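You operate a simulated robot arm through the tools that you are given. There is no shell and no other tool. Be economical: measure what you need, move in short steps, check, and stop when the job is done.

Carry out the task below with a simulated two-armed robot. There is one attempt and no reset: what you move stays moved.

TASK
Pull the plug, then swap the extractor's clogged filter for the clean one.
Fine: the socket stays off; plug in its tray before the lid opens; clogged filter in the bin first, then the clean one off the stand; shut and latch the lid.

Only the result counts: the job must be done as asked and must still hold three seconds after the hand-in. Knocking over, shifting, dropping, spilling or breaking anything else fails it. Lids that push on must go on centred and level and be pressed home; caps that screw on are set level and turned clockwise until they are tight.

THE ROBOT
Two 7-joint arms with two-finger parallel grippers on one trunk, on a base that drives. Base frame: it is fixed to the floor where the robot stands at the start and does not move with it; the origin is under the middle of the robot, x ahead of it, y to its left, z up. Readings come in mm, rad, newtons and seconds.
The left shoulder is at the start at [70, 163, 1020], the right one opposite. With the tool pointing down near the work surface each hand reaches from about 100 to 300 mm from the robot's upright axis, wherever it stands, measured 20 degrees to its own side. Places, roughly: bin [1500, -1250, 250]; clogged filter [1000, -750, 500]; extractor filter nest [900, -800, 400]; extractor latch [800, -1000, 400]; extractor lid [1000, -900, 500]; extractor plug tray [500, -600, 400]; stand socket switch [800, 0, 800]. Payload 3.43 kg a hand.
Tool frame (each hand has its own): the origin (TCP) lies between the finger pads and is the grasp point; the fingertips stand 34 mm ahead of it; z points along the fingers, y is the line along which they close. The gripper opens to 128 mm. The fingers are 24 mm wide and 12 mm thick; the gripper's body (48 by 130 mm) begins 96 mm behind the TCP.
Orientation is told as [roll, pitch, yaw] about the base's x, y, z axes, in that order, counted from this pose: with the fingers straight down and closing along the base's y, the tool's x points along the base's -x, its y along +y and its z along -z.

THE INTERFACE
- The arms move only by the tool move_arm. It takes "left_rows", "right_rows" or both (then of equal length, played together; a hand with none holds still); each is a list of rows, each a list of 7 numbers: the shift along the tool's x, y, z in units of 150 mm (1.0 is 150 mm), then the turn, a rotation vector about the tool's x, y, z in units of 90 degrees (1.0 is 90 degrees), then the gripper command, from -1 (fully open) to 1 (shut), values between in proportion. In form: [[dx, dy, dz, wx, wy, wz, claw], ...]. A call has 1 to 10 rows; each row is the pose to reach, as a shift and turn from the pose commanded when the call began, along the tool's axes at that moment. A call with a number of a shift or a turn outside -1 to 1 is refused whole. Rows are played at 5 a second. More than 50 mm and 0.15 rad between two rows, or a gripper value outside its range, and nothing of the call is played. Where a pose cannot be reached the arm comes as near as it can. A force on the tool above 40 N (or 10 N above the force at the start of the call, whichever is more), or a blocked arm, ends the call early, and 0.2 s more pass. Each finger travels about 153 mm/s and halts on what it meets, pressing with about 42 N; the grip force reading is that of the motor and also rises with nothing between the fingers. The clock runs only during rows and for 0.2 s after the last one: add rows that repeat a pose to give the fingers time. The reply holds the time, the measured pose of the TCP, the force on the tool along the base axes, the opening and the grip force, in the units named above and with some noise, with the torque about the TCP (base axes, N m) and any sound that the robot's microphone picked up, and new pictures: "pictures" is both (left out), scene, wrist or none (wrist: the cameras of the hands that moved).
- Cameras (640 x 400 px; columns grow to the right, rows downward): "scene" is now at [124.8, -31.2, 1267.7]; the picture's right is [-0.35, -0.94, 0.00], its down [-0.34, 0.13, -0.93] and it looks along [0.87, -0.32, -0.37] (base axes); focal length 214 px, centre (320, 200). "left" rides on the left gripper at [76, 11, -160] in its tool frame; the picture's right is [-0.15, 0.99, 0.00], its down [-0.88, -0.13, -0.46] and it looks along [-0.45, -0.07, 0.89] (tool axes); focal length 234 px, centre (320, 200). "right" rides on the right gripper at [76, -11, -160] in its tool frame; the picture's right is [0.15, 0.99, 0.00], its down [-0.88, 0.13, -0.46] and it looks along [-0.45, 0.07, 0.89] (tool axes); focal length 234 px, centre (320, 200). There is no depth. A picture from a camera that has moved, and an enlarged one, comes with that camera's place and axes in the base frame and with its lens. The place of the scene camera against the robot may be out by one fixed shift of up to 18 mm in any direction.
- slide_trunk(by): slides the trunk up (or, below 0, down) by that many mm; the arms and the scene camera ride with it, the base frame stays. It gives what a move gives, with no picture.
- base_move(legs): drives the robot by 1 to 6 legs, each [ahead, left, turn to the left] in mm, mm and rad, along the robot's own axes; the way and the turn of a leg run together, so that a leg with both is an arc; at most 1500 mm and 3.142 rad a leg. The arms and the cameras ride along, it lands a little off, and it stops where it bumps. It gives what a move gives, and a new picture of the scene camera.
- aim_head(pan, tilt): turns the head with the scene camera to pan (to the left, within 1.501 rad either way) and tilt (down, from -0.506 to 1.204), counted from straight ahead of the robot. It gives what a move gives, and a new picture of the scene camera.
- inspect(camera, box): a new picture of the part [left, top, right, bottom] of that camera's present view, enlarged. No time passes.
- sign_off(): hands the job in; it is judged then, once.

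Work in short steps. Places have to be worked out from the pictures, the camera data and where the tool is seen: move nearer, look again, correct. Check each grasp and each placing, and mend what went wrong. You have 120 turns and 260 pictures in all, those below and enlarged ones among them. Open the grippers and draw the arms clear of the work before you hand the job in, unless the task says otherwise; then end with one line.

The tools are called after ">>>" as name(argument=value, ...) on one line, values as JSON. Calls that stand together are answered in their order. move_arm: Moves the arms, as the interface text tells. Its arguments: {"type":"object","properties":{"left_rows":{"type":"array"},"right_rows":{"type":"array"},"pictures":{"type":"string","enum":["both","scene","wrist","none"]}},"required":[]} The other tools are called the same way: slide_trunk (by) slides the trunk up or down; base_move (legs) drives the base; aim_head (pan, tilt) turns the head that bears the scene camera; inspect (camera, box) takes an enlarged picture of a part of a camera's view; sign_off () hands the job in.

At the start:

```text
t: 0.0
left_tool_pos: [554.0, -34.1, 1175.0]
left_ee_rot: [-0.001, 0.001, -0.001]
left_wrist_force: [-0.1, 0.4, 0.0]
left_ft_torque: [0.02, -0.02, 0.0]
left_grip_width: 127.9
left_grip_force: 0.1
right_tool_pos: [375.9, -492.6, 1213.9]
right_ee_rot: [0.002, 0.0, -0.001]
right_wrist_force: [0.2, 0.0, 0.8]
right_ft_torque: [-0.02, 0.01, 0.02]
right_grip_width: 127.8
right_grip_force: 0.0
trunk travel left (down, up): [-500.0, 440.0]
robot x, y, heading: [-2.3, 0.1, 0.002]
head pan, tilt: [-0.354, 0.374]
```

scene: 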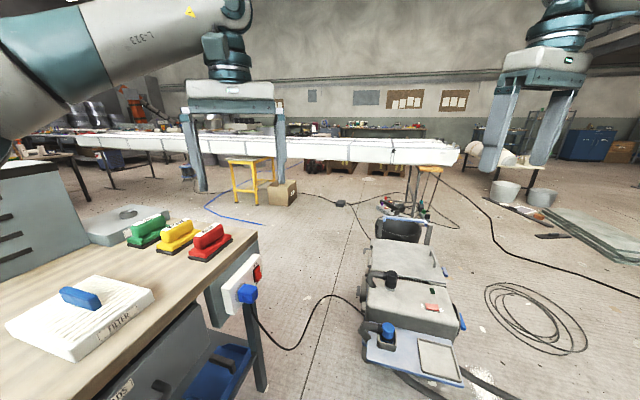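
right: 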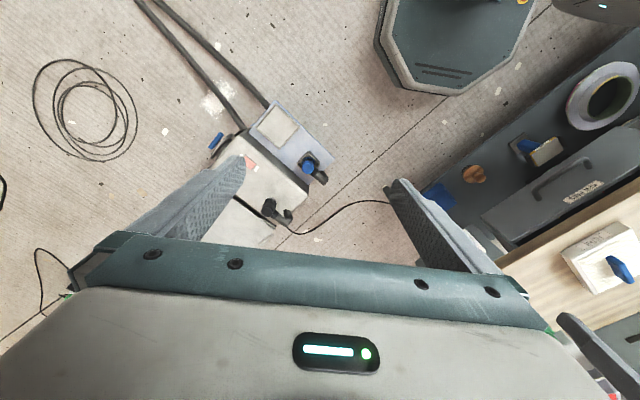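
left: 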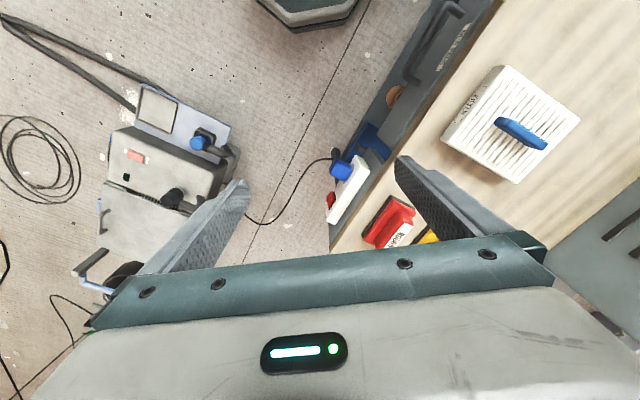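

The scene shows the bench with the clean filter, the socket on the bench's side with a blue plug, and the extractor on the floor. I'll enlarge the key parts first.

>>> inspect(camera="scene", box=[200, 240, 300, 320])

>>> inspect(camera="scene", box=[340, 200, 480, 390])

>>> inspect(camera="left", box=[300, 40, 600, 260])

>>> inspect(camera="left", box=[60, 70, 260, 310])

```text
5.00 times, centred on (250, 280) of scene
camera zoom: at [124.8, -31.2, 1267.7], right [-0.35, -0.94, 0.0], down [-0.34, 0.13, -0.93], along [0.87, -0.32, -0.37], focal length 1072 px, centre (670, -200)
```

zoom: 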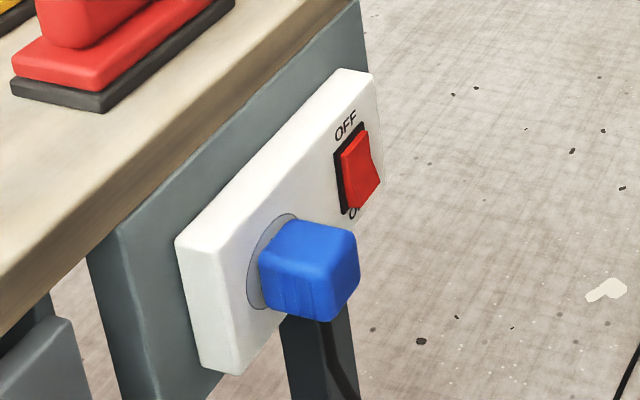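

```text
2.11 times, centred on (410, 295) of scene
camera zoom: at [124.8, -31.2, 1267.7], right [-0.35, -0.94, 0.0], down [-0.34, 0.13, -0.93], along [0.87, -0.32, -0.37], focal length 452 px, centre (130, 0)
```

zoom: 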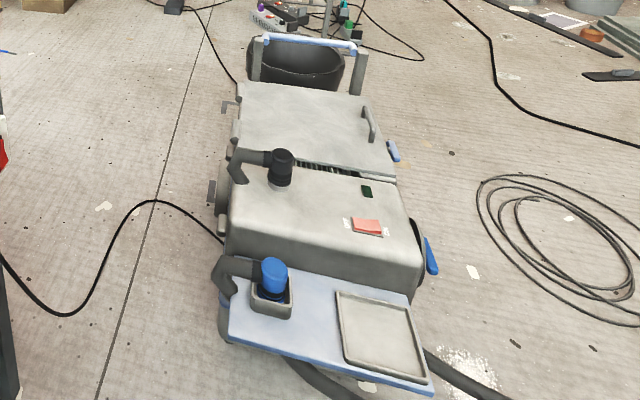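

```text
1.82 times, centred on (450, 150) of left
camera zoom: at [477.6, -22.2, 1336.3], right [0.15, 0.99, 0.0], down [0.88, -0.13, 0.46], along [0.45, -0.07, -0.89], focal length 426 px, centre (84, 291)
```

zoom: 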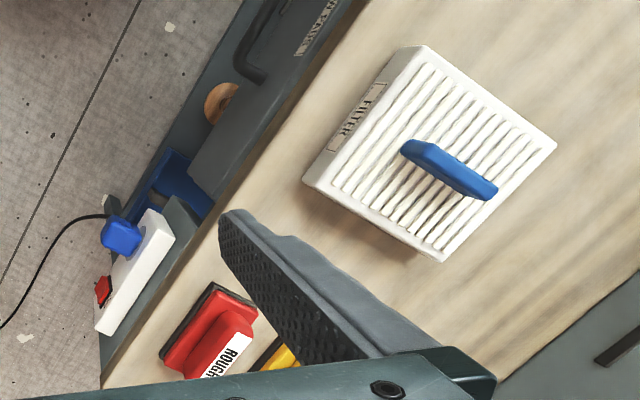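

```text
1.67 times, centred on (160, 190) of left
camera zoom: at [477.6, -22.2, 1336.3], right [0.15, 0.99, 0.0], down [0.88, -0.13, 0.46], along [0.45, -0.07, -0.89], focal length 390 px, centre (587, 217)
```

zoom: 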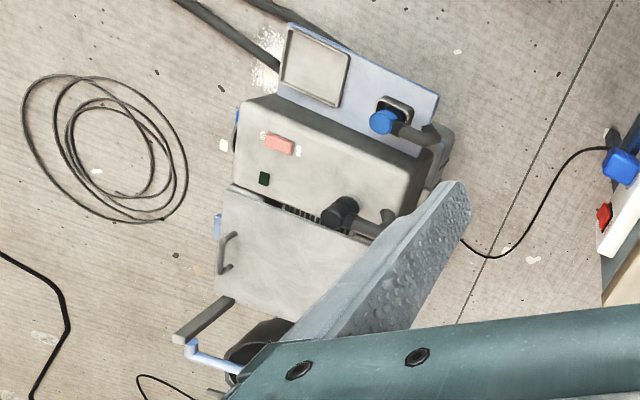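

I triangulate the plug at about [697, 0, 738] with its socket normal at about [-0.59, -0.81, 0], the bench top at z≈777, and the plug tray at about [483, -675, 356]. I'll lower the left hand with yaw +0.94 rad and test its reach. The head aims at the socket in the same step.

>>> move_arm(left_rows=[[0, 0, 0.12, 0, 0, -0.075, -1], [0, 0, 0.25, 0, 0, -0.15, -1], [0, 0, 0.37, 0, 0, -0.225, -1], [0, 0, 0.5, 0, 0, -0.3, -1], [0, 0, 0.62, 0, 0, -0.375, -1], [0, 0, 0.75, 0, 0, -0.45, -1], [0, 0, 0.87, 0, 0, -0.525, -1], [0, 0, 1, 0, 0, -0.6, -1]], pictures="none")

>>> aim_head(pan=0.1, tilt=0.7)

```text
t: 1.8
left_tool_pos: [553.6, -32.9, 1025.0]
left_ee_rot: [0.0, 0.0, 0.947]
left_wrist_force: [-0.1, 0.8, 1.1]
left_ft_torque: [0.0, 0.01, -0.02]
left_grip_width: 127.9
left_grip_force: 0.1
right_tool_pos: [375.5, -490.8, 1214.4]
right_ee_rot: [0.0, 0.0, -0.001]
right_wrist_force: [1.3, -1.0, 0.5]
right_ft_torque: [0.01, 0.02, 0.01]
right_grip_width: 128.2
right_grip_force: 0.0
trunk travel left (down, up): [-500.0, 440.0]
robot x, y, heading: [6.6, -3.3, 0.002]
head pan, tilt: [-0.354, 0.374]
```

```text
t: 2.7
left_tool_pos: [554.6, -33.4, 1025.8]
left_ee_rot: [0.0, 0.001, 0.94]
left_wrist_force: [-0.9, 0.4, -0.4]
left_ft_torque: [-0.01, 0.01, -0.02]
left_grip_width: 128.2
left_grip_force: 0.0
right_tool_pos: [375.3, -491.3, 1213.2]
right_ee_rot: [-0.001, -0.001, 0.001]
right_wrist_force: [-0.1, 0.0, -0.2]
right_ft_torque: [0.03, -0.03, -0.01]
right_grip_width: 128.0
right_grip_force: 0.1
trunk travel left (down, up): [-500.0, 440.0]
robot x, y, heading: [-0.7, -0.4, -0.001]
head pan, tilt: [0.099, 0.7]
camera scene: at [122.3, 9.3, 1238.5], right [0.1, -1.0, 0.0], down [-0.64, -0.06, -0.77], along [0.76, 0.08, -0.64], focal length 214 px, centre (320, 200)
```

scene: 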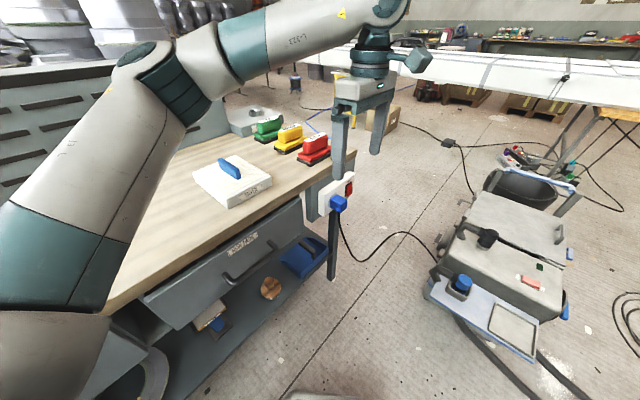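

The reach is fine so far. I'll lower the left hand another 140 mm and shift it toward the outside, above the plug's approach, for a wrist view.

>>> move_arm(left_rows=[[0, 0, 0.3, 0, 0, 0, -1], [0, 0, 0.6, 0, 0, 0, -1], [0, 0, 0.9, 0, 0, 0, -1], [0, 0, 0.9, 0, 0, 0, -1]], pictures="both")

```text
t: 3.7
left_tool_pos: [554.1, -32.2, 893.7]
left_ee_rot: [0.001, 0.0, 0.943]
left_wrist_force: [0.9, 0.2, -1.0]
left_ft_torque: [-0.01, -0.01, 0.0]
left_grip_width: 128.0
left_grip_force: 0.2
right_tool_pos: [373.7, -492.0, 1212.1]
right_ee_rot: [0.0, 0.001, 0.001]
right_wrist_force: [-0.5, -0.2, 0.0]
right_ft_torque: [0.02, 0.0, 0.03]
right_grip_width: 127.9
right_grip_force: 0.0
trunk travel left (down, up): [-500.0, 440.0]
robot x, y, heading: [1.1, -2.3, 0.001]
head pan, tilt: [0.099, 0.7]
camera scene: at [121.6, 9.2, 1238.6], right [0.1, -1.0, 0.0], down [-0.64, -0.06, -0.77], along [0.76, 0.08, -0.64], focal length 214 px, centre (320, 200)
camera left: at [500.2, -86.5, 1053.9], right [-0.71, 0.7, 0.0], down [0.62, 0.64, 0.46], along [0.32, 0.33, -0.89], focal length 234 px, centre (320, 200)
```

scene: 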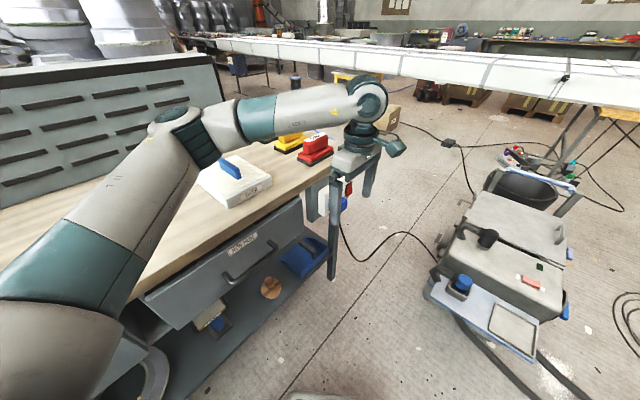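
left: 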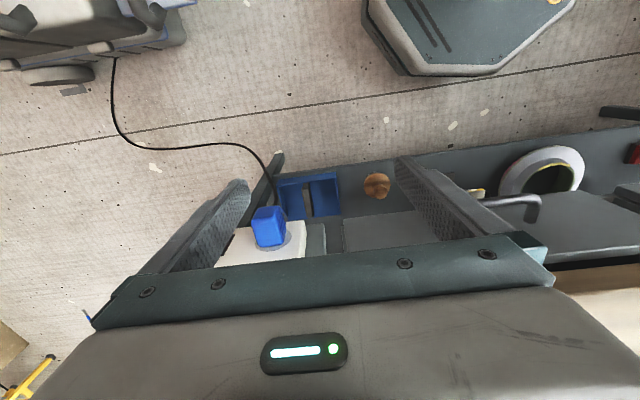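

>>> inspect(camera="left", box=[200, 150, 360, 270])

>>> inspect(camera="scene", box=[300, 150, 400, 230])

```text
3.33 times, centred on (280, 210) of left
camera zoom: at [500.2, -86.5, 1053.9], right [-0.71, 0.7, 0.0], down [0.62, 0.64, 0.46], along [0.32, 0.33, -0.89], focal length 781 px, centre (453, 167)
```

zoom: 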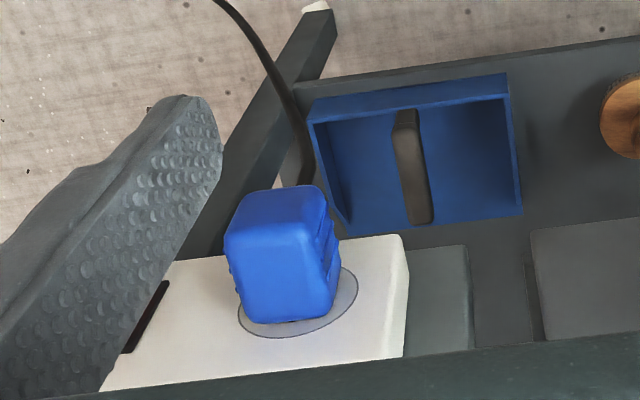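

```text
5.00 times, centred on (350, 190) of scene
camera zoom: at [121.6, 9.2, 1238.6], right [0.1, -1.0, 0.0], down [-0.64, -0.06, -0.77], along [0.76, 0.08, -0.64], focal length 1072 px, centre (170, 250)
```

zoom: 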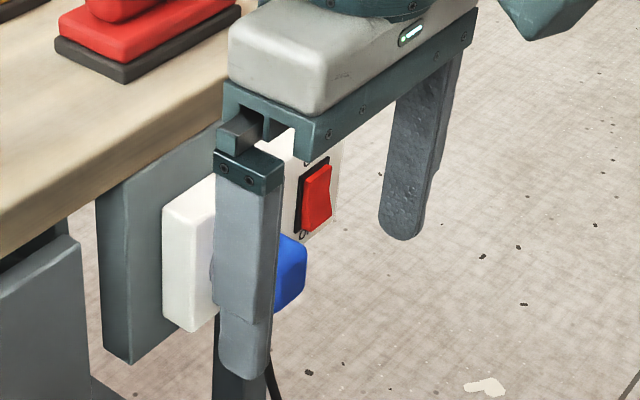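

The switch reads off (top pressed) and the plug is roughly a 50 mm cube. I'll shift the hand sideways so it lines up with the plug, staying outside it, and look again to refine its place.

>>> move_arm(left_rows=[[0, -0.25, 0, 0, 0, 0.005, -1], [0, -0.5, 0, 0, 0, 0.012, -1], [0, -0.65, 0.2, 0, 0, 0.012, -1], [0, -0.65, 0.33, 0, 0, 0.012, -1], [0, -0.65, 0.33, 0, 0, 0.012, -1]], pictures="both")

>>> inspect(camera="left", box=[250, 130, 410, 250])

>>> inspect(camera="scene", box=[300, 150, 400, 230])

```text
t: 4.9
left_tool_pos: [634.1, -90.2, 843.0]
left_ee_rot: [0.0, -0.001, 0.925]
left_wrist_force: [0.6, 0.4, 0.1]
left_ft_torque: [0.02, 0.02, 0.01]
left_grip_width: 128.2
left_grip_force: 0.1
right_tool_pos: [374.6, -491.6, 1213.4]
right_ee_rot: [0.0, 0.0, 0.0]
right_wrist_force: [0.0, 0.7, 0.2]
right_ft_torque: [0.03, 0.03, 0.03]
right_grip_width: 128.1
right_grip_force: 0.1
trunk travel left (down, up): [-500.0, 440.0]
robot x, y, heading: [-0.5, 0.8, -0.0]
head pan, tilt: [0.099, 0.7]
camera scene: at [122.2, 9.3, 1238.5], right [0.1, -1.0, 0.0], down [-0.64, -0.06, -0.76], along [0.76, 0.08, -0.64], focal length 214 px, centre (320, 200)
camera left: at [578.1, -143.6, 1002.6], right [-0.7, 0.71, 0.0], down [0.63, 0.62, 0.46], along [0.33, 0.32, -0.89], focal length 234 px, centre (320, 200)
```

scene: 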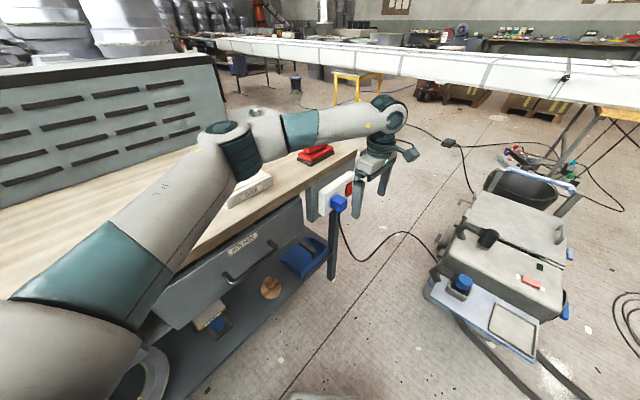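
left: 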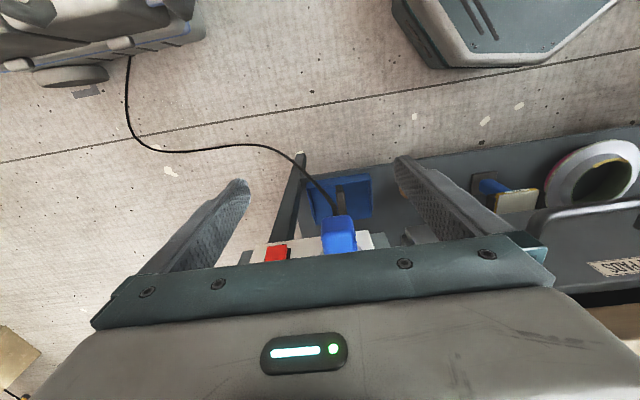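

```text
3.33 times, centred on (330, 190) of left
camera zoom: at [578.1, -143.6, 1002.6], right [-0.7, 0.71, 0.0], down [0.63, 0.62, 0.46], along [0.33, 0.32, -0.89], focal length 781 px, centre (287, 233)
```

zoom: 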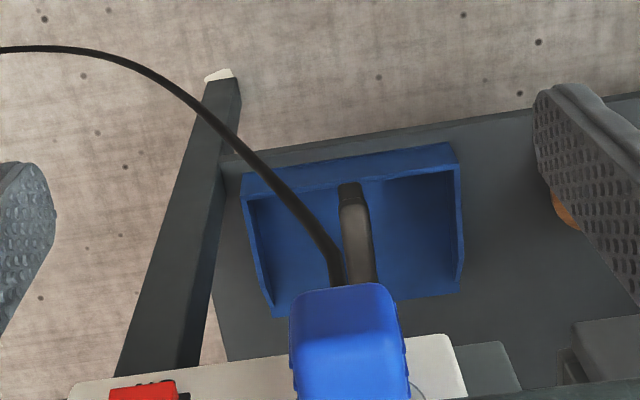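

```text
5.00 times, centred on (350, 190) of scene
camera zoom: at [122.2, 9.3, 1238.5], right [0.1, -1.0, 0.0], down [-0.64, -0.06, -0.76], along [0.76, 0.08, -0.64], focal length 1072 px, centre (170, 250)
```

zoom: 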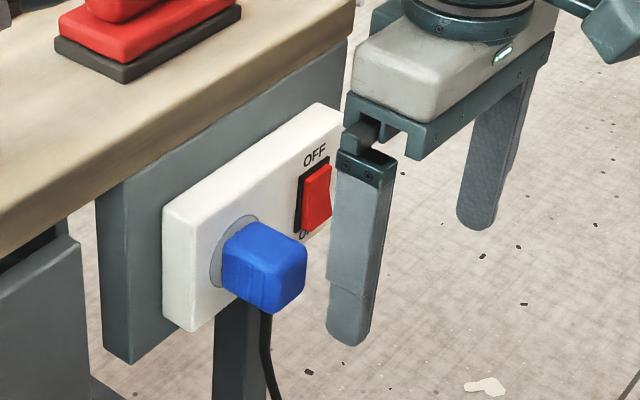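

Using the fingertip seen in the scene picture to correct the camera shift, I place the plug at about [686, 0, 768]. I'll narrow the fingers to 80 mm, lower outside the plug, then go in part way and look.

>>> move_arm(left_rows=[[0, 0.053, 0.25, 0, 0, 0, -0.25], [0, 0.053, 0.5, 0, 0, 0, -0.25], [-0.15, 0.053, 0.5, 0, 0, 0, -0.25], [-0.3, 0.053, 0.5, 0, 0, 0, -0.25], [-0.3, 0.053, 0.5, 0, 0, 0, -0.25]], pictures="both")

>>> inspect(camera="scene", box=[300, 150, 400, 230])

>>> inspect(camera="left", box=[250, 130, 410, 250])

```text
t: 6.1
left_tool_pos: [654.2, -50.2, 766.3]
left_ee_rot: [-0.001, 0.001, 0.925]
left_wrist_force: [0.5, -0.9, 0.6]
left_ft_torque: [-0.01, 0.0, -0.01]
left_grip_width: 80.2
left_grip_force: 0.1
right_tool_pos: [376.1, -492.2, 1212.5]
right_ee_rot: [0.0, 0.0, -0.001]
right_wrist_force: [-0.1, -0.7, -0.4]
right_ft_torque: [-0.01, 0.0, 0.04]
right_grip_width: 127.9
right_grip_force: 0.2
trunk travel left (down, up): [-500.0, 440.0]
robot x, y, heading: [-0.7, 1.5, -0.001]
head pan, tilt: [0.099, 0.7]
camera scene: at [122.0, 9.1, 1238.5], right [0.1, -1.0, 0.0], down [-0.64, -0.06, -0.76], along [0.76, 0.08, -0.64], focal length 214 px, centre (320, 200)
camera left: at [599.2, -104.0, 926.7], right [-0.7, 0.71, 0.0], down [0.63, 0.62, 0.46], along [0.33, 0.32, -0.89], focal length 234 px, centre (320, 200)
```

scene: 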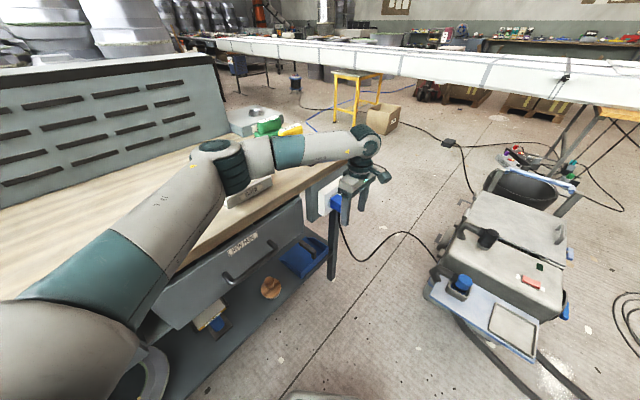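
left: 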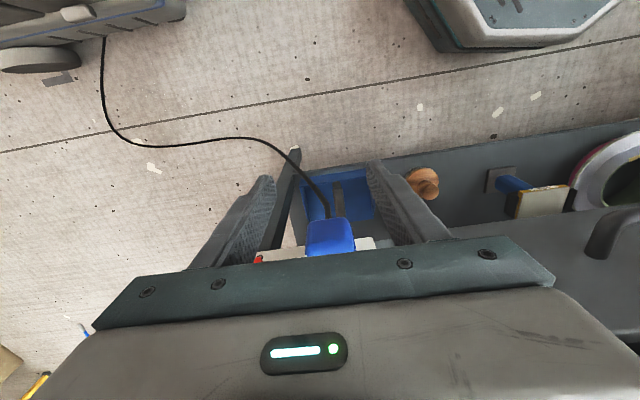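

```text
5.00 times, centred on (350, 190) of scene
camera zoom: at [122.0, 9.1, 1238.5], right [0.1, -1.0, 0.0], down [-0.64, -0.06, -0.76], along [0.76, 0.08, -0.64], focal length 1072 px, centre (170, 250)
```

zoom: 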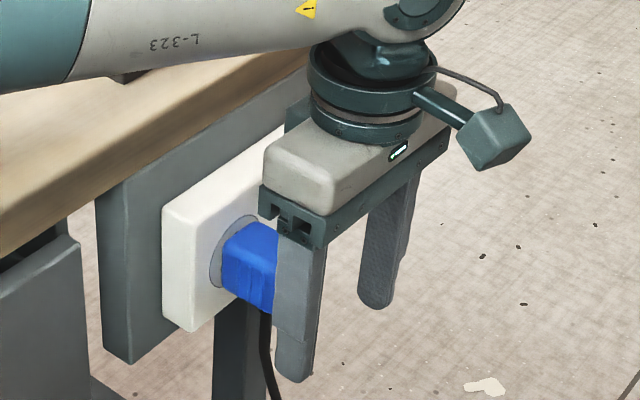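

```text
3.33 times, centred on (330, 190) of left
camera zoom: at [599.2, -104.0, 926.7], right [-0.7, 0.71, 0.0], down [0.63, 0.62, 0.46], along [0.33, 0.32, -0.89], focal length 781 px, centre (287, 233)
```

zoom: 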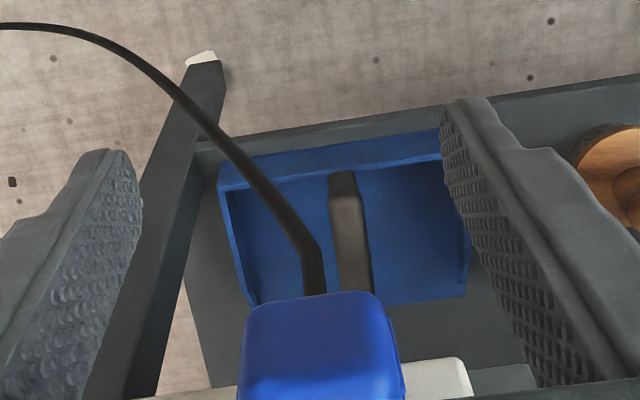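

The plug is laterally centred between the fingers but sits a bit higher than the TCP. I'll raise 14 mm, go in 50 mm, and look before closing.

>>> move_arm(left_rows=[[0, 0, -0.093, 0, 0, 0, -0.25], [-0.17, 0, -0.093, 0, 0, 0, -0.25], [-0.33, 0, -0.093, 0, 0, 0, -0.25], [-0.33, 0, -0.093, 0, 0, 0, -0.25]], pictures="none")

>>> inspect(camera="scene", box=[300, 150, 400, 230])

>>> inspect(camera="left", box=[250, 130, 410, 250])

```text
t: 7.1
left_tool_pos: [685.3, -10.1, 779.1]
left_ee_rot: [0.0, 0.0, 0.925]
left_wrist_force: [-0.2, -0.3, 1.0]
left_ft_torque: [-0.05, -0.04, -0.03]
left_grip_width: 79.9
left_grip_force: 0.1
right_tool_pos: [374.6, -490.3, 1214.3]
right_ee_rot: [0.001, 0.0, -0.001]
right_wrist_force: [0.0, 0.2, 0.3]
right_ft_torque: [0.02, 0.03, -0.01]
right_grip_width: 128.0
right_grip_force: 0.0
trunk travel left (down, up): [-500.0, 440.0]
robot x, y, heading: [2.0, -0.5, -0.002]
head pan, tilt: [0.099, 0.7]
```

```text
5.00 times, centred on (350, 190) of scene
camera zoom: at [122.1, 9.2, 1238.5], right [0.1, -1.0, 0.0], down [-0.64, -0.06, -0.76], along [0.76, 0.08, -0.64], focal length 1072 px, centre (170, 250)
```

zoom: 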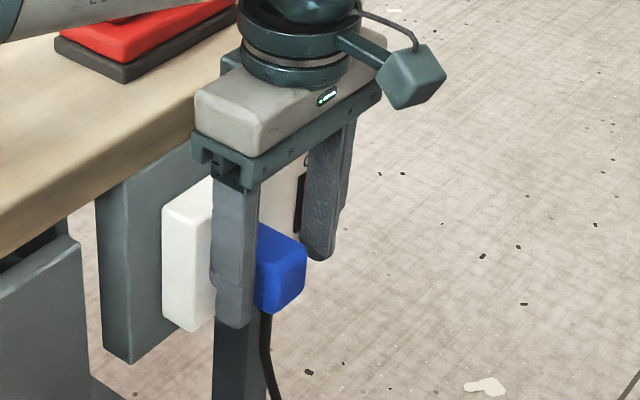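

```text
3.33 times, centred on (330, 190) of left
camera zoom: at [630.4, -63.4, 940.3], right [-0.7, 0.71, 0.0], down [0.63, 0.62, 0.46], along [0.33, 0.32, -0.89], focal length 781 px, centre (287, 233)
```

zoom: 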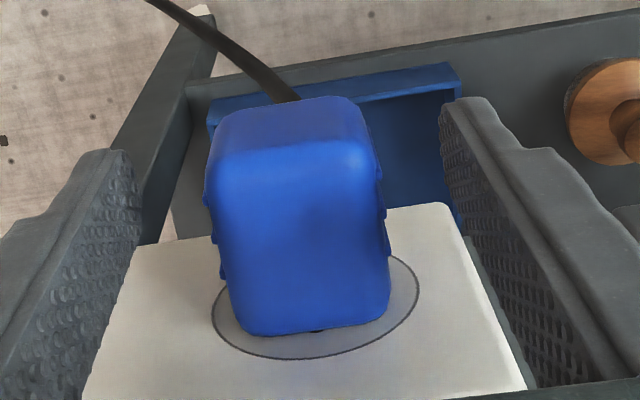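

The fingers straddle the plug but sit close to the face plate. I'll back out 16 mm and close.

>>> move_arm(left_rows=[[0.11, 0, 0.02, 0, 0, 0, -0.25], [0.11, 0, 0.02, 0, 0, 0, 0.1], [0.11, 0, 0.02, 0, 0, 0, 0.5], [0.11, 0, 0.02, 0, 0, 0, 0.9], [0.11, 0, 0.02, 0, 0, 0, 0.9]], pictures="none")

>>> inspect(camera="left", box=[250, 130, 410, 250])

```text
t: 8.3
left_tool_pos: [676.1, -23.6, 776.3]
left_ee_rot: [0.0, 0.0, 0.926]
left_wrist_force: [1.2, -0.2, 0.1]
left_ft_torque: [0.01, 0.05, -0.03]
left_grip_width: 39.0
left_grip_force: 42.2
right_tool_pos: [376.1, -491.7, 1213.3]
right_ee_rot: [0.0, 0.001, 0.0]
right_wrist_force: [0.7, 0.1, -1.0]
right_ft_torque: [0.0, -0.03, 0.02]
right_grip_width: 128.2
right_grip_force: 0.0
trunk travel left (down, up): [-500.0, 440.0]
robot x, y, heading: [-2.9, -2.5, -0.004]
head pan, tilt: [0.099, 0.7]
heard: snap
```

```text
3.33 times, centred on (330, 190) of left
camera zoom: at [619.8, -77.1, 937.3], right [-0.7, 0.71, 0.0], down [0.63, 0.62, 0.46], along [0.32, 0.32, -0.89], focal length 781 px, centre (287, 233)
```

zoom: 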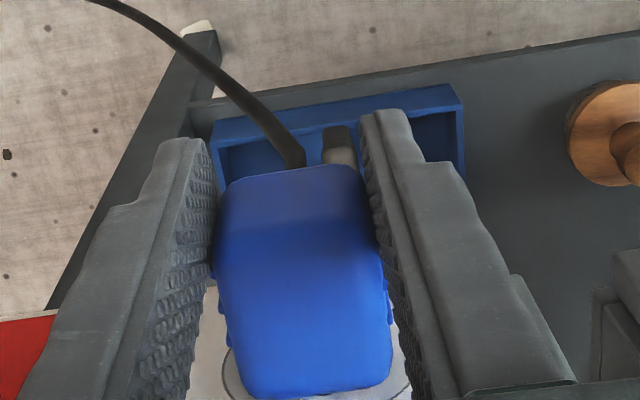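

The grip closed at 39 mm with 42 N. A snap was heard, so I'll check the switch state once clear. Now I pull straight out along tool +x.

>>> move_arm(left_rows=[[0.1, 0, 0, 0, 0, 0, 0.9], [0.2, 0, 0, 0, 0, 0, 0.9], [0.35, 0, 0, 0, 0, 0, 0.9], [0.55, 0, 0, 0, 0, 0, 0.9], [0.8, 0, 0, 0, 0, 0, 0.9], [0.8, 0, 0, 0, 0, 0, 0.9]], pictures="both")

>>> inspect(camera="scene", box=[300, 150, 400, 230])

```text
t: 9.7
left_tool_pos: [601.5, -118.5, 774.3]
left_ee_rot: [0.001, 0.0, 0.926]
left_wrist_force: [-0.4, 0.6, -0.6]
left_ft_torque: [-0.01, 0.02, 0.01]
left_grip_width: 38.9
left_grip_force: 41.8
right_tool_pos: [375.8, -489.5, 1214.0]
right_ee_rot: [0.0, 0.001, 0.001]
right_wrist_force: [-0.9, 1.8, 0.9]
right_ft_torque: [-0.05, 0.03, 0.0]
right_grip_width: 128.0
right_grip_force: 0.0
trunk travel left (down, up): [-500.0, 440.0]
robot x, y, heading: [1.8, -3.4, 0.003]
head pan, tilt: [0.099, 0.7]
camera scene: at [122.5, 10.0, 1238.4], right [0.1, -0.99, 0.0], down [-0.64, -0.06, -0.76], along [0.76, 0.08, -0.64], focal length 214 px, centre (320, 200)
camera left: at [546.7, -172.5, 935.1], right [-0.7, 0.71, 0.0], down [0.63, 0.62, 0.46], along [0.32, 0.32, -0.89], focal length 234 px, centre (320, 200)
```

scene: 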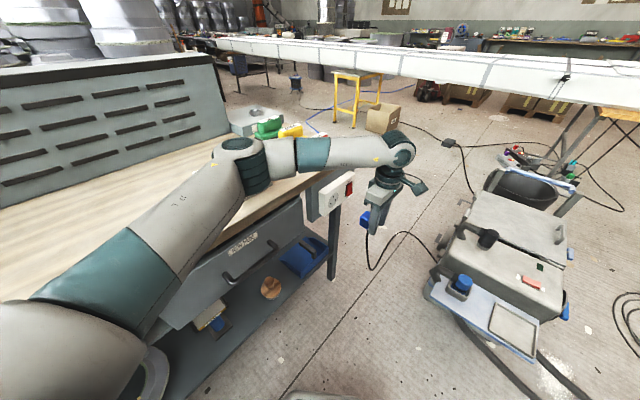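
left: 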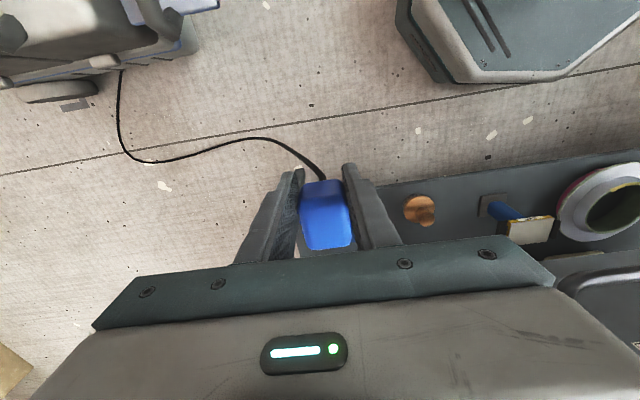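

```text
5.00 times, centred on (350, 190) of scene
camera zoom: at [122.5, 10.0, 1238.4], right [0.1, -0.99, 0.0], down [-0.64, -0.06, -0.76], along [0.76, 0.08, -0.64], focal length 1072 px, centre (170, 250)
```

zoom: 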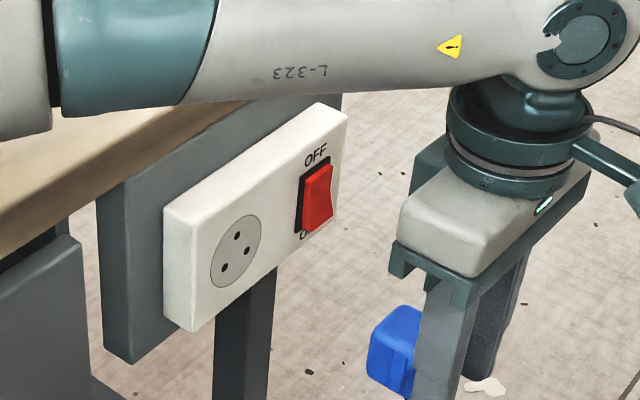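

The plug is out, gripped, and the switch still looks off. Next I look right and down to study the tray, hoses and the way to the latch side.

>>> aim_head(pan=-0.95, tilt=0.65)

>>> inspect(camera="scene", box=[180, 60, 420, 210])

```text
t: 11.0
left_tool_pos: [602.3, -118.9, 775.6]
left_ee_rot: [-0.001, 0.0, 0.927]
left_wrist_force: [-0.5, 0.7, 0.0]
left_ft_torque: [-0.02, -0.03, -0.01]
left_grip_width: 38.8
left_grip_force: 42.5
right_tool_pos: [374.7, -491.0, 1213.9]
right_ee_rot: [0.001, 0.001, 0.0]
right_wrist_force: [0.6, 0.3, 0.5]
right_ft_torque: [0.01, -0.03, 0.0]
right_grip_width: 128.1
right_grip_force: 0.0
trunk travel left (down, up): [-500.0, 440.0]
robot x, y, heading: [2.5, 0.3, -0.001]
head pan, tilt: [-0.949, 0.649]
camera scene: at [88.3, -69.6, 1242.8], right [-0.81, -0.58, 0.0], down [-0.35, 0.49, -0.8], along [0.46, -0.65, -0.6], focal length 214 px, centre (320, 200)
```

scene: 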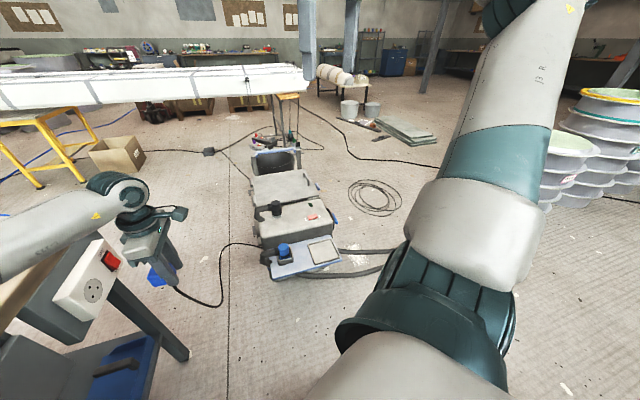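

```text
2.67 times, centred on (300, 135) of scene
camera zoom: at [88.3, -69.6, 1242.8], right [-0.81, -0.58, 0.0], down [-0.35, 0.49, -0.8], along [0.46, -0.65, -0.6], focal length 572 px, centre (373, 373)
```

zoom: 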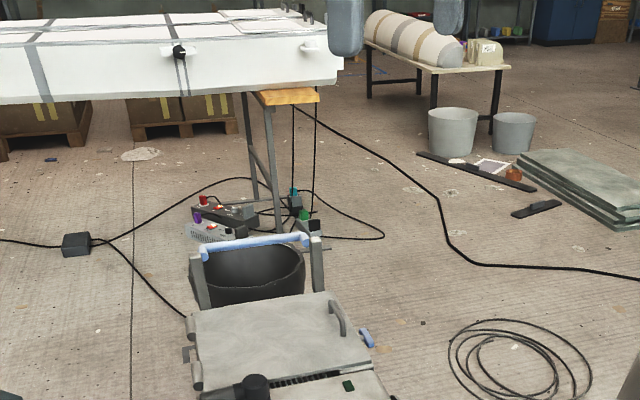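

The way is clear. I'll turn right 0.75 rad and drive ahead 150 mm so the left hand comes near the tray, high above the extractor.

>>> base_move(legs=[[0, 0, -0.75], [150, 0, 0]])

>>> aim_head(pan=-0.1, tilt=0.8)

```text
t: 14.4
left_tool_pos: [468.9, -600.7, 775.1]
left_ee_rot: [0.001, -0.001, 0.173]
left_wrist_force: [0.0, -0.7, -0.6]
left_ft_torque: [0.01, 0.02, -0.01]
left_grip_width: 38.7
left_grip_force: 42.2
right_tool_pos: [49.8, -719.3, 1214.0]
right_ee_rot: [-0.001, 0.002, -0.75]
right_wrist_force: [0.7, -0.6, 0.0]
right_ft_torque: [0.03, 0.03, 0.0]
right_grip_width: 128.1
right_grip_force: 0.2
trunk travel left (down, up): [-500.0, 440.0]
robot x, y, heading: [110.9, -105.0, -0.75]
head pan, tilt: [-0.949, 0.649]
camera scene: at [123.2, -222.8, 1242.8], right [-0.99, 0.13, 0.0], down [0.08, 0.6, -0.8], along [-0.1, -0.79, -0.61], focal length 214 px, centre (320, 200)
```

scene: 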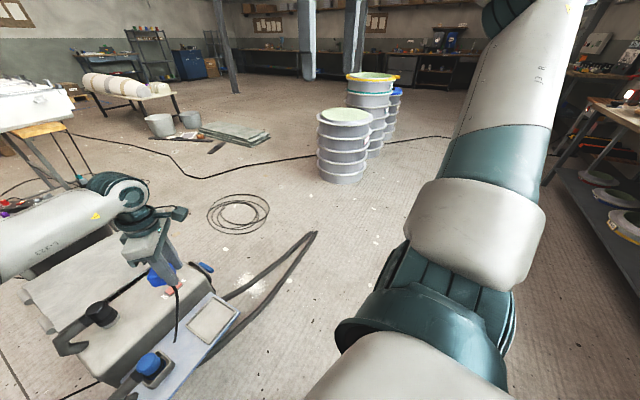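

```text
t: 15.5
left_tool_pos: [468.1, -600.5, 775.9]
left_ee_rot: [0.0, 0.002, 0.174]
left_wrist_force: [0.2, -0.6, -0.5]
left_ft_torque: [-0.03, 0.02, -0.01]
left_grip_width: 39.0
left_grip_force: 41.8
right_tool_pos: [49.6, -716.9, 1213.5]
right_ee_rot: [0.001, -0.001, -0.751]
right_wrist_force: [0.6, -0.2, -0.1]
right_ft_torque: [0.06, -0.01, 0.05]
right_grip_width: 128.0
right_grip_force: 0.0
trunk travel left (down, up): [-500.0, 440.0]
robot x, y, heading: [108.2, -102.6, -0.747]
head pan, tilt: [-0.099, 0.799]
camera scene: at [187.0, -196.7, 1230.2], right [-0.75, -0.66, 0.0], down [-0.47, 0.54, -0.7], along [0.46, -0.52, -0.72], focal length 214 px, centre (320, 200)
```

scene: 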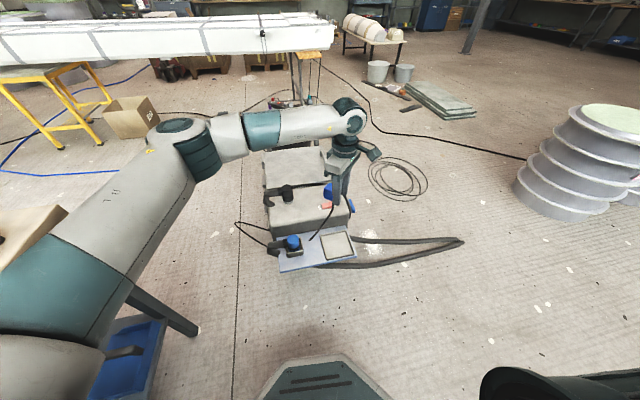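

The hand is nearly above the tray. I'll lower the trunk 230 mm and look with the wrist camera.

>>> slide_trunk(by=-230)

>>> move_arm(left_rows=[[0, -0.15, 0, 0, 0, 0, 0.9], [0, -0.35, 0, 0, 0, 0, 0.9], [0, -0.35, 0, 0, 0, 0, 0.9]])

```text
t: 18.0
left_tool_pos: [467.4, -600.6, 545.4]
left_ee_rot: [0.0, 0.001, 0.173]
left_wrist_force: [-0.2, -0.2, -1.1]
left_ft_torque: [-0.01, 0.04, -0.01]
left_grip_width: 38.9
left_grip_force: 41.7
right_tool_pos: [48.9, -717.9, 984.8]
right_ee_rot: [0.001, 0.001, -0.749]
right_wrist_force: [0.8, 0.5, 0.4]
right_ft_torque: [0.04, -0.02, -0.02]
right_grip_width: 127.8
right_grip_force: 0.1
trunk travel left (down, up): [-270.0, 670.0]
robot x, y, heading: [110.0, -100.6, -0.749]
head pan, tilt: [-0.099, 0.799]
```

```text
t: 18.8
left_tool_pos: [477.4, -652.9, 545.8]
left_ee_rot: [0.002, 0.001, 0.173]
left_wrist_force: [-0.8, -0.2, -0.5]
left_ft_torque: [0.0, 0.0, 0.02]
left_grip_width: 38.9
left_grip_force: 42.1
right_tool_pos: [48.2, -717.5, 982.6]
right_ee_rot: [0.0, -0.001, -0.751]
right_wrist_force: [0.2, 0.2, 0.5]
right_ft_torque: [0.02, 0.01, -0.01]
right_grip_width: 127.9
right_grip_force: 0.1
trunk travel left (down, up): [-270.0, 670.0]
robot x, y, heading: [111.1, -104.6, -0.75]
head pan, tilt: [-0.099, 0.799]
camera scene: at [187.1, -196.5, 1000.2], right [-0.75, -0.66, 0.0], down [-0.47, 0.54, -0.7], along [0.46, -0.52, -0.72], focal length 214 px, centre (320, 200)
camera left: at [400.4, -653.9, 705.6], right [-0.03, 1.0, 0.0], down [0.89, 0.02, 0.46], along [0.46, 0.01, -0.89], focal length 234 px, centre (320, 200)
```

scene: 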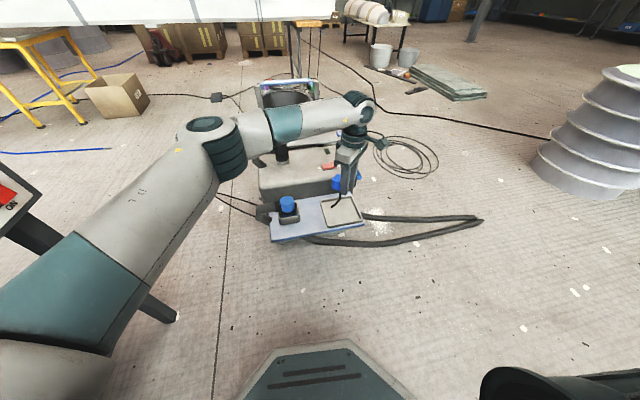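
left: 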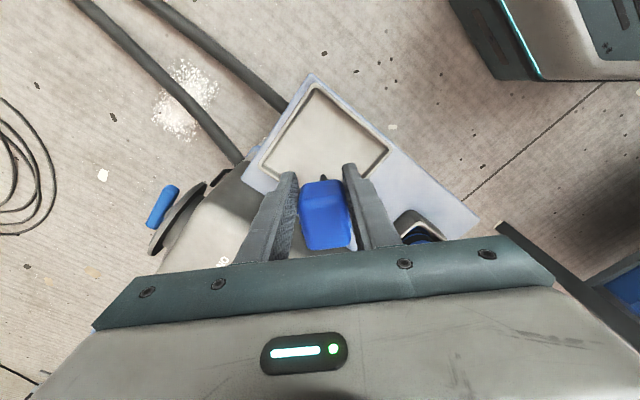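

The tray is right under the hand, its centre near [513, -640]. I'll shift slightly and lower 120 mm, then look.

>>> move_arm(left_rows=[[-0.12, 0.05, 0.2, 0, 0, 0, 0.9], [-0.12, 0.05, 0.5, 0, 0, 0, 0.9], [-0.12, 0.05, 0.8, 0, 0, 0, 0.9], [-0.12, 0.05, 0.8, 0, 0, 0, 0.9]], pictures="both")

>>> inspect(camera="scene", box=[250, 140, 400, 260])

```text
t: 19.8
left_tool_pos: [493.4, -643.7, 431.2]
left_ee_rot: [-0.007, -0.002, 0.174]
left_wrist_force: [-1.0, 1.4, 38.8]
left_ft_torque: [0.97, -0.49, 0.07]
left_grip_width: 39.2
left_grip_force: 41.6
right_tool_pos: [47.2, -714.8, 985.8]
right_ee_rot: [0.0, -0.004, -0.751]
right_wrist_force: [0.5, 0.1, 0.0]
right_ft_torque: [-0.01, 0.01, 0.0]
right_grip_width: 128.0
right_grip_force: 0.1
trunk travel left (down, up): [-270.0, 670.0]
robot x, y, heading: [111.2, -100.8, -0.745]
head pan, tilt: [-0.099, 0.799]
camera scene: at [185.0, -193.9, 1001.4], right [-0.75, -0.66, 0.0], down [-0.47, 0.54, -0.7], along [0.46, -0.53, -0.71], focal length 214 px, centre (320, 200)
camera left: at [414.9, -644.1, 591.2], right [-0.03, 1.0, -0.01], down [0.89, 0.03, 0.46], along [0.46, 0.01, -0.89], focal length 234 px, centre (320, 200)
```

scene: 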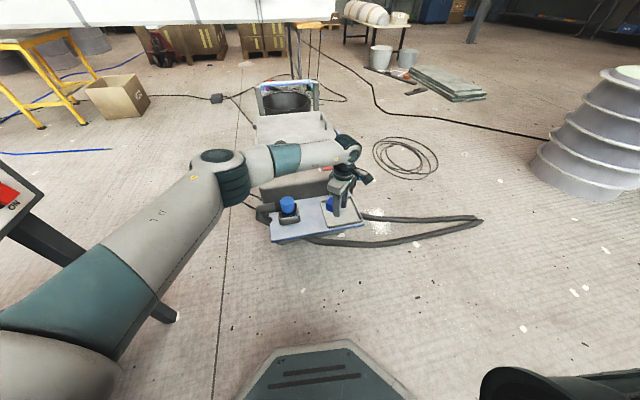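
left: 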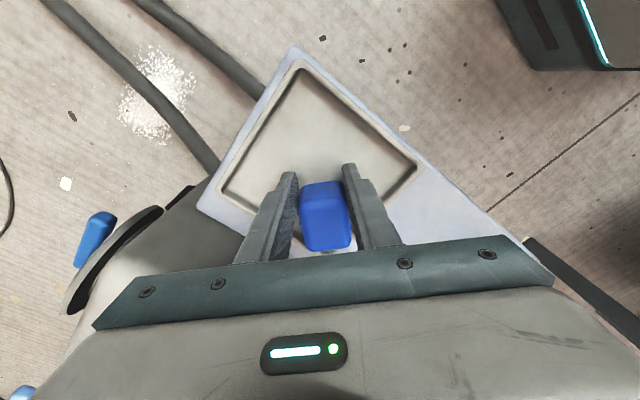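

```text
3.33 times, centred on (325, 200) of scene
camera zoom: at [185.0, -193.9, 1001.4], right [-0.75, -0.66, 0.0], down [-0.47, 0.54, -0.7], along [0.46, -0.53, -0.71], focal length 715 px, centre (303, 200)
```

zoom: 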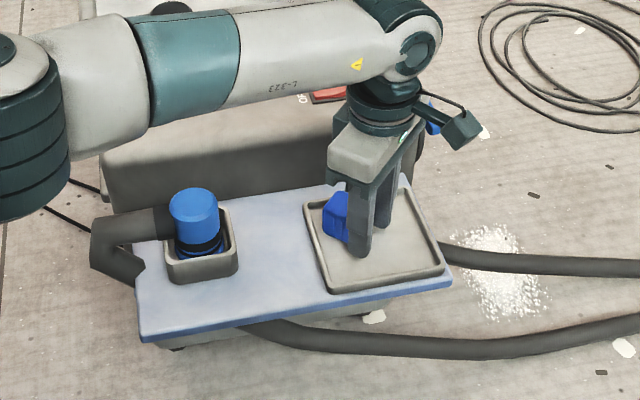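

Contact came at TCP z 431, so the tray floor is near z 396 and the plug is inside the tray. I'll ease up a few mm, centre it by 12 mm, and read the force.

>>> move_arm(left_rows=[[0, 0, -0.04, 0, 0, 0, 0.9], [0.08, 0, -0.04, 0, 0, 0, 0.9], [0.08, 0, -0.04, 0, 0, 0, 0.9]], pictures="none")

```text
t: 20.6
left_tool_pos: [482.0, -642.4, 430.3]
left_ee_rot: [-0.002, -0.002, 0.175]
left_wrist_force: [5.5, 2.1, 20.3]
left_ft_torque: [0.57, -0.44, -0.12]
left_grip_width: 39.2
left_grip_force: 41.8
right_tool_pos: [49.3, -716.1, 985.0]
right_ee_rot: [0.0, 0.0, -0.751]
right_wrist_force: [0.2, 0.4, -0.6]
right_ft_torque: [0.0, 0.0, -0.01]
right_grip_width: 128.1
right_grip_force: 0.1
trunk travel left (down, up): [-270.0, 670.0]
robot x, y, heading: [110.7, -103.5, -0.753]
head pan, tilt: [-0.099, 0.799]
```

Still 20 N down, so I'll ease up 4 mm more, then open to about 66 mm.

>>> move_arm(left_rows=[[0, 0, -0.025, 0, 0, 0, 0.9], [0, 0, -0.025, 0, 0, 0, 0.35], [0, 0, -0.025, 0, 0, 0, 0.2], [0, 0, -0.025, 0, 0, 0, 0.0], [0, 0, -0.025, 0, 0, 0, -0.03]], pictures="wrist")

>>> inspect(camera="scene", box=[250, 140, 400, 260])

```text
t: 21.8
left_tool_pos: [481.2, -644.7, 433.5]
left_ee_rot: [-0.001, -0.001, 0.174]
left_wrist_force: [0.0, -0.8, -0.1]
left_ft_torque: [-0.01, -0.03, -0.02]
left_grip_width: 65.6
left_grip_force: 0.0
right_tool_pos: [47.6, -719.3, 983.5]
right_ee_rot: [0.001, 0.0, -0.75]
right_wrist_force: [-1.3, 0.3, -0.7]
right_ft_torque: [0.01, 0.02, 0.0]
right_grip_width: 128.2
right_grip_force: 0.0
trunk travel left (down, up): [-270.0, 670.0]
robot x, y, heading: [108.8, -103.0, -0.75]
head pan, tilt: [-0.099, 0.799]
camera left: at [404.4, -646.2, 594.3], right [-0.03, 1.0, 0.0], down [0.89, 0.02, 0.46], along [0.46, 0.01, -0.89], focal length 234 px, centre (320, 200)
```

left: 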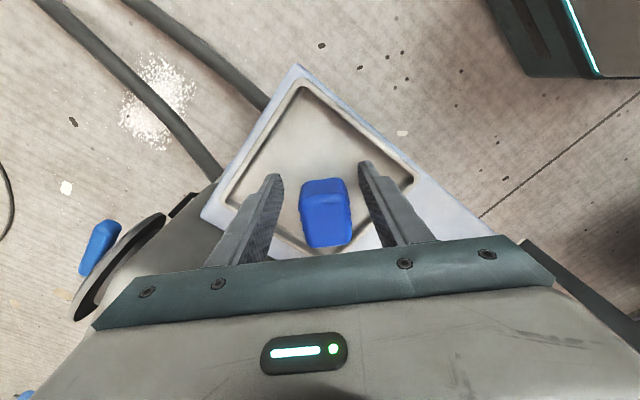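

```text
3.33 times, centred on (325, 200) of scene
camera zoom: at [187.0, -196.6, 1000.2], right [-0.75, -0.66, 0.0], down [-0.47, 0.54, -0.7], along [0.46, -0.52, -0.72], focal length 715 px, centre (303, 200)
```

zoom: 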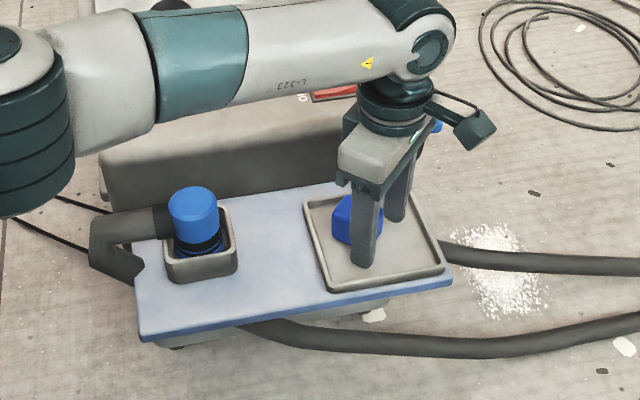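

The plug rests in the tray. I'll lift straight up and check.

>>> move_arm(left_rows=[[0, 0, -0.2, 0, 0, 0, -0.03], [0, 0, -0.5, 0, 0, 0, -0.03], [0, 0, -0.8, 0, 0, 0, -0.03], [0, 0, -1, 0, 0, 0, -0.03]], pictures="wrist")

>>> inspect(camera="scene", box=[250, 140, 400, 260])

```text
t: 22.8
left_tool_pos: [480.7, -643.0, 582.6]
left_ee_rot: [0.0, -0.001, 0.174]
left_wrist_force: [0.9, 0.1, 0.1]
left_ft_torque: [-0.02, 0.01, 0.0]
left_grip_width: 66.1
left_grip_force: 0.0
right_tool_pos: [49.2, -718.0, 984.3]
right_ee_rot: [0.0, 0.002, -0.751]
right_wrist_force: [0.0, 0.2, 1.0]
right_ft_torque: [-0.03, -0.02, 0.02]
right_grip_width: 128.0
right_grip_force: 0.1
trunk travel left (down, up): [-270.0, 670.0]
robot x, y, heading: [108.3, -105.0, -0.753]
head pan, tilt: [-0.099, 0.799]
camera left: at [403.8, -645.3, 743.3], right [-0.03, 1.0, 0.0], down [0.89, 0.02, 0.46], along [0.46, 0.01, -0.89], focal length 234 px, centre (320, 200)
```

left: 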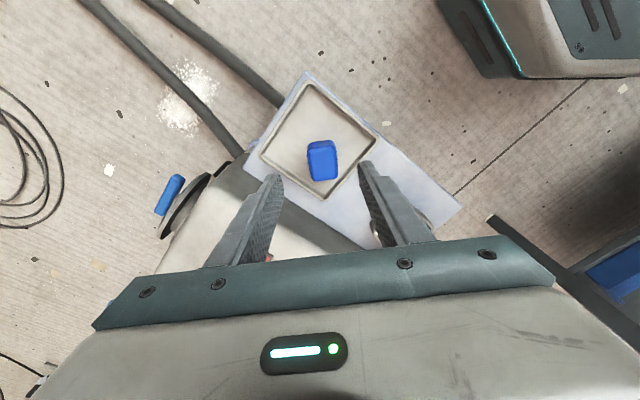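

```text
3.33 times, centred on (325, 200) of scene
camera zoom: at [186.9, -196.4, 1000.2], right [-0.75, -0.66, 0.0], down [-0.47, 0.54, -0.7], along [0.46, -0.52, -0.72], focal length 715 px, centre (303, 200)
```

zoom: 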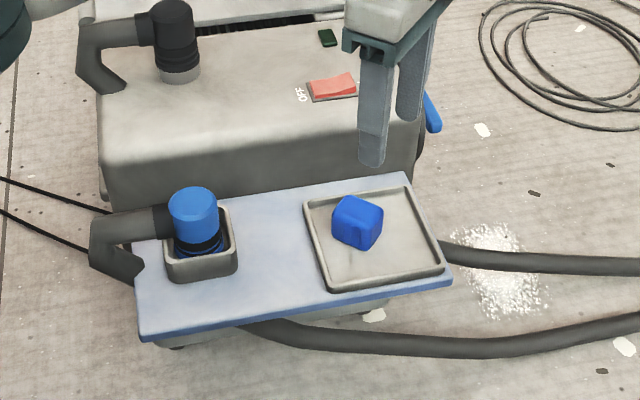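

The plug sits in the tray. Now I raise the trunk so the arms clear everything, and drive around the plate end towards the latch side, which faces (-0.59, -0.80).

>>> slide_trunk(by=350)

>>> base_move(legs=[[395, -585, 0], [0, 0, 1.686]])

```text
t: 26.2
left_tool_pos: [480.3, -644.0, 932.2]
left_ee_rot: [-0.001, 0.0, 0.173]
left_wrist_force: [-0.1, -0.3, -0.6]
left_ft_torque: [0.0, -0.02, 0.01]
left_grip_width: 66.0
left_grip_force: 0.0
right_tool_pos: [49.5, -719.6, 1334.2]
right_ee_rot: [0.0, 0.0, -0.751]
right_wrist_force: [0.3, 0.5, 0.2]
right_ft_torque: [0.0, -0.07, 0.01]
right_grip_width: 128.1
right_grip_force: 0.0
trunk travel left (down, up): [-620.0, 320.0]
robot x, y, heading: [109.7, -102.4, -0.75]
head pan, tilt: [-0.099, 0.799]
```

```text
t: 34.1
left_tool_pos: [493.2, -362.1, 932.9]
left_ee_rot: [0.001, 0.0, 1.859]
left_wrist_force: [-0.3, -0.5, -0.4]
left_ft_torque: [0.0, 0.0, -0.04]
left_grip_width: 66.2
left_grip_force: 0.1
right_tool_pos: [615.0, -782.1, 1333.3]
right_ee_rot: [0.001, 0.0, 0.935]
right_wrist_force: [0.3, -0.7, 0.4]
right_ft_torque: [-0.04, 0.0, 0.02]
right_grip_width: 127.9
right_grip_force: 0.1
trunk travel left (down, up): [-620.0, 320.0]
robot x, y, heading: [-0.2, -796.4, 0.938]
head pan, tilt: [-0.099, 0.799]
camera scene: at [68.8, -692.3, 1350.2], right [0.74, -0.67, 0.0], down [-0.48, -0.53, -0.7], along [0.47, 0.52, -0.72], focal length 214 px, centre (320, 200)
```

scene: 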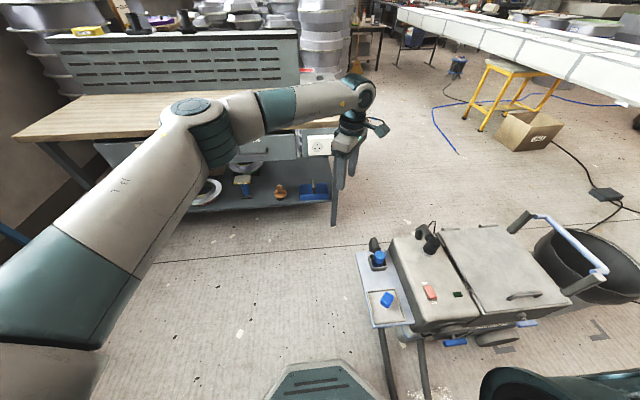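

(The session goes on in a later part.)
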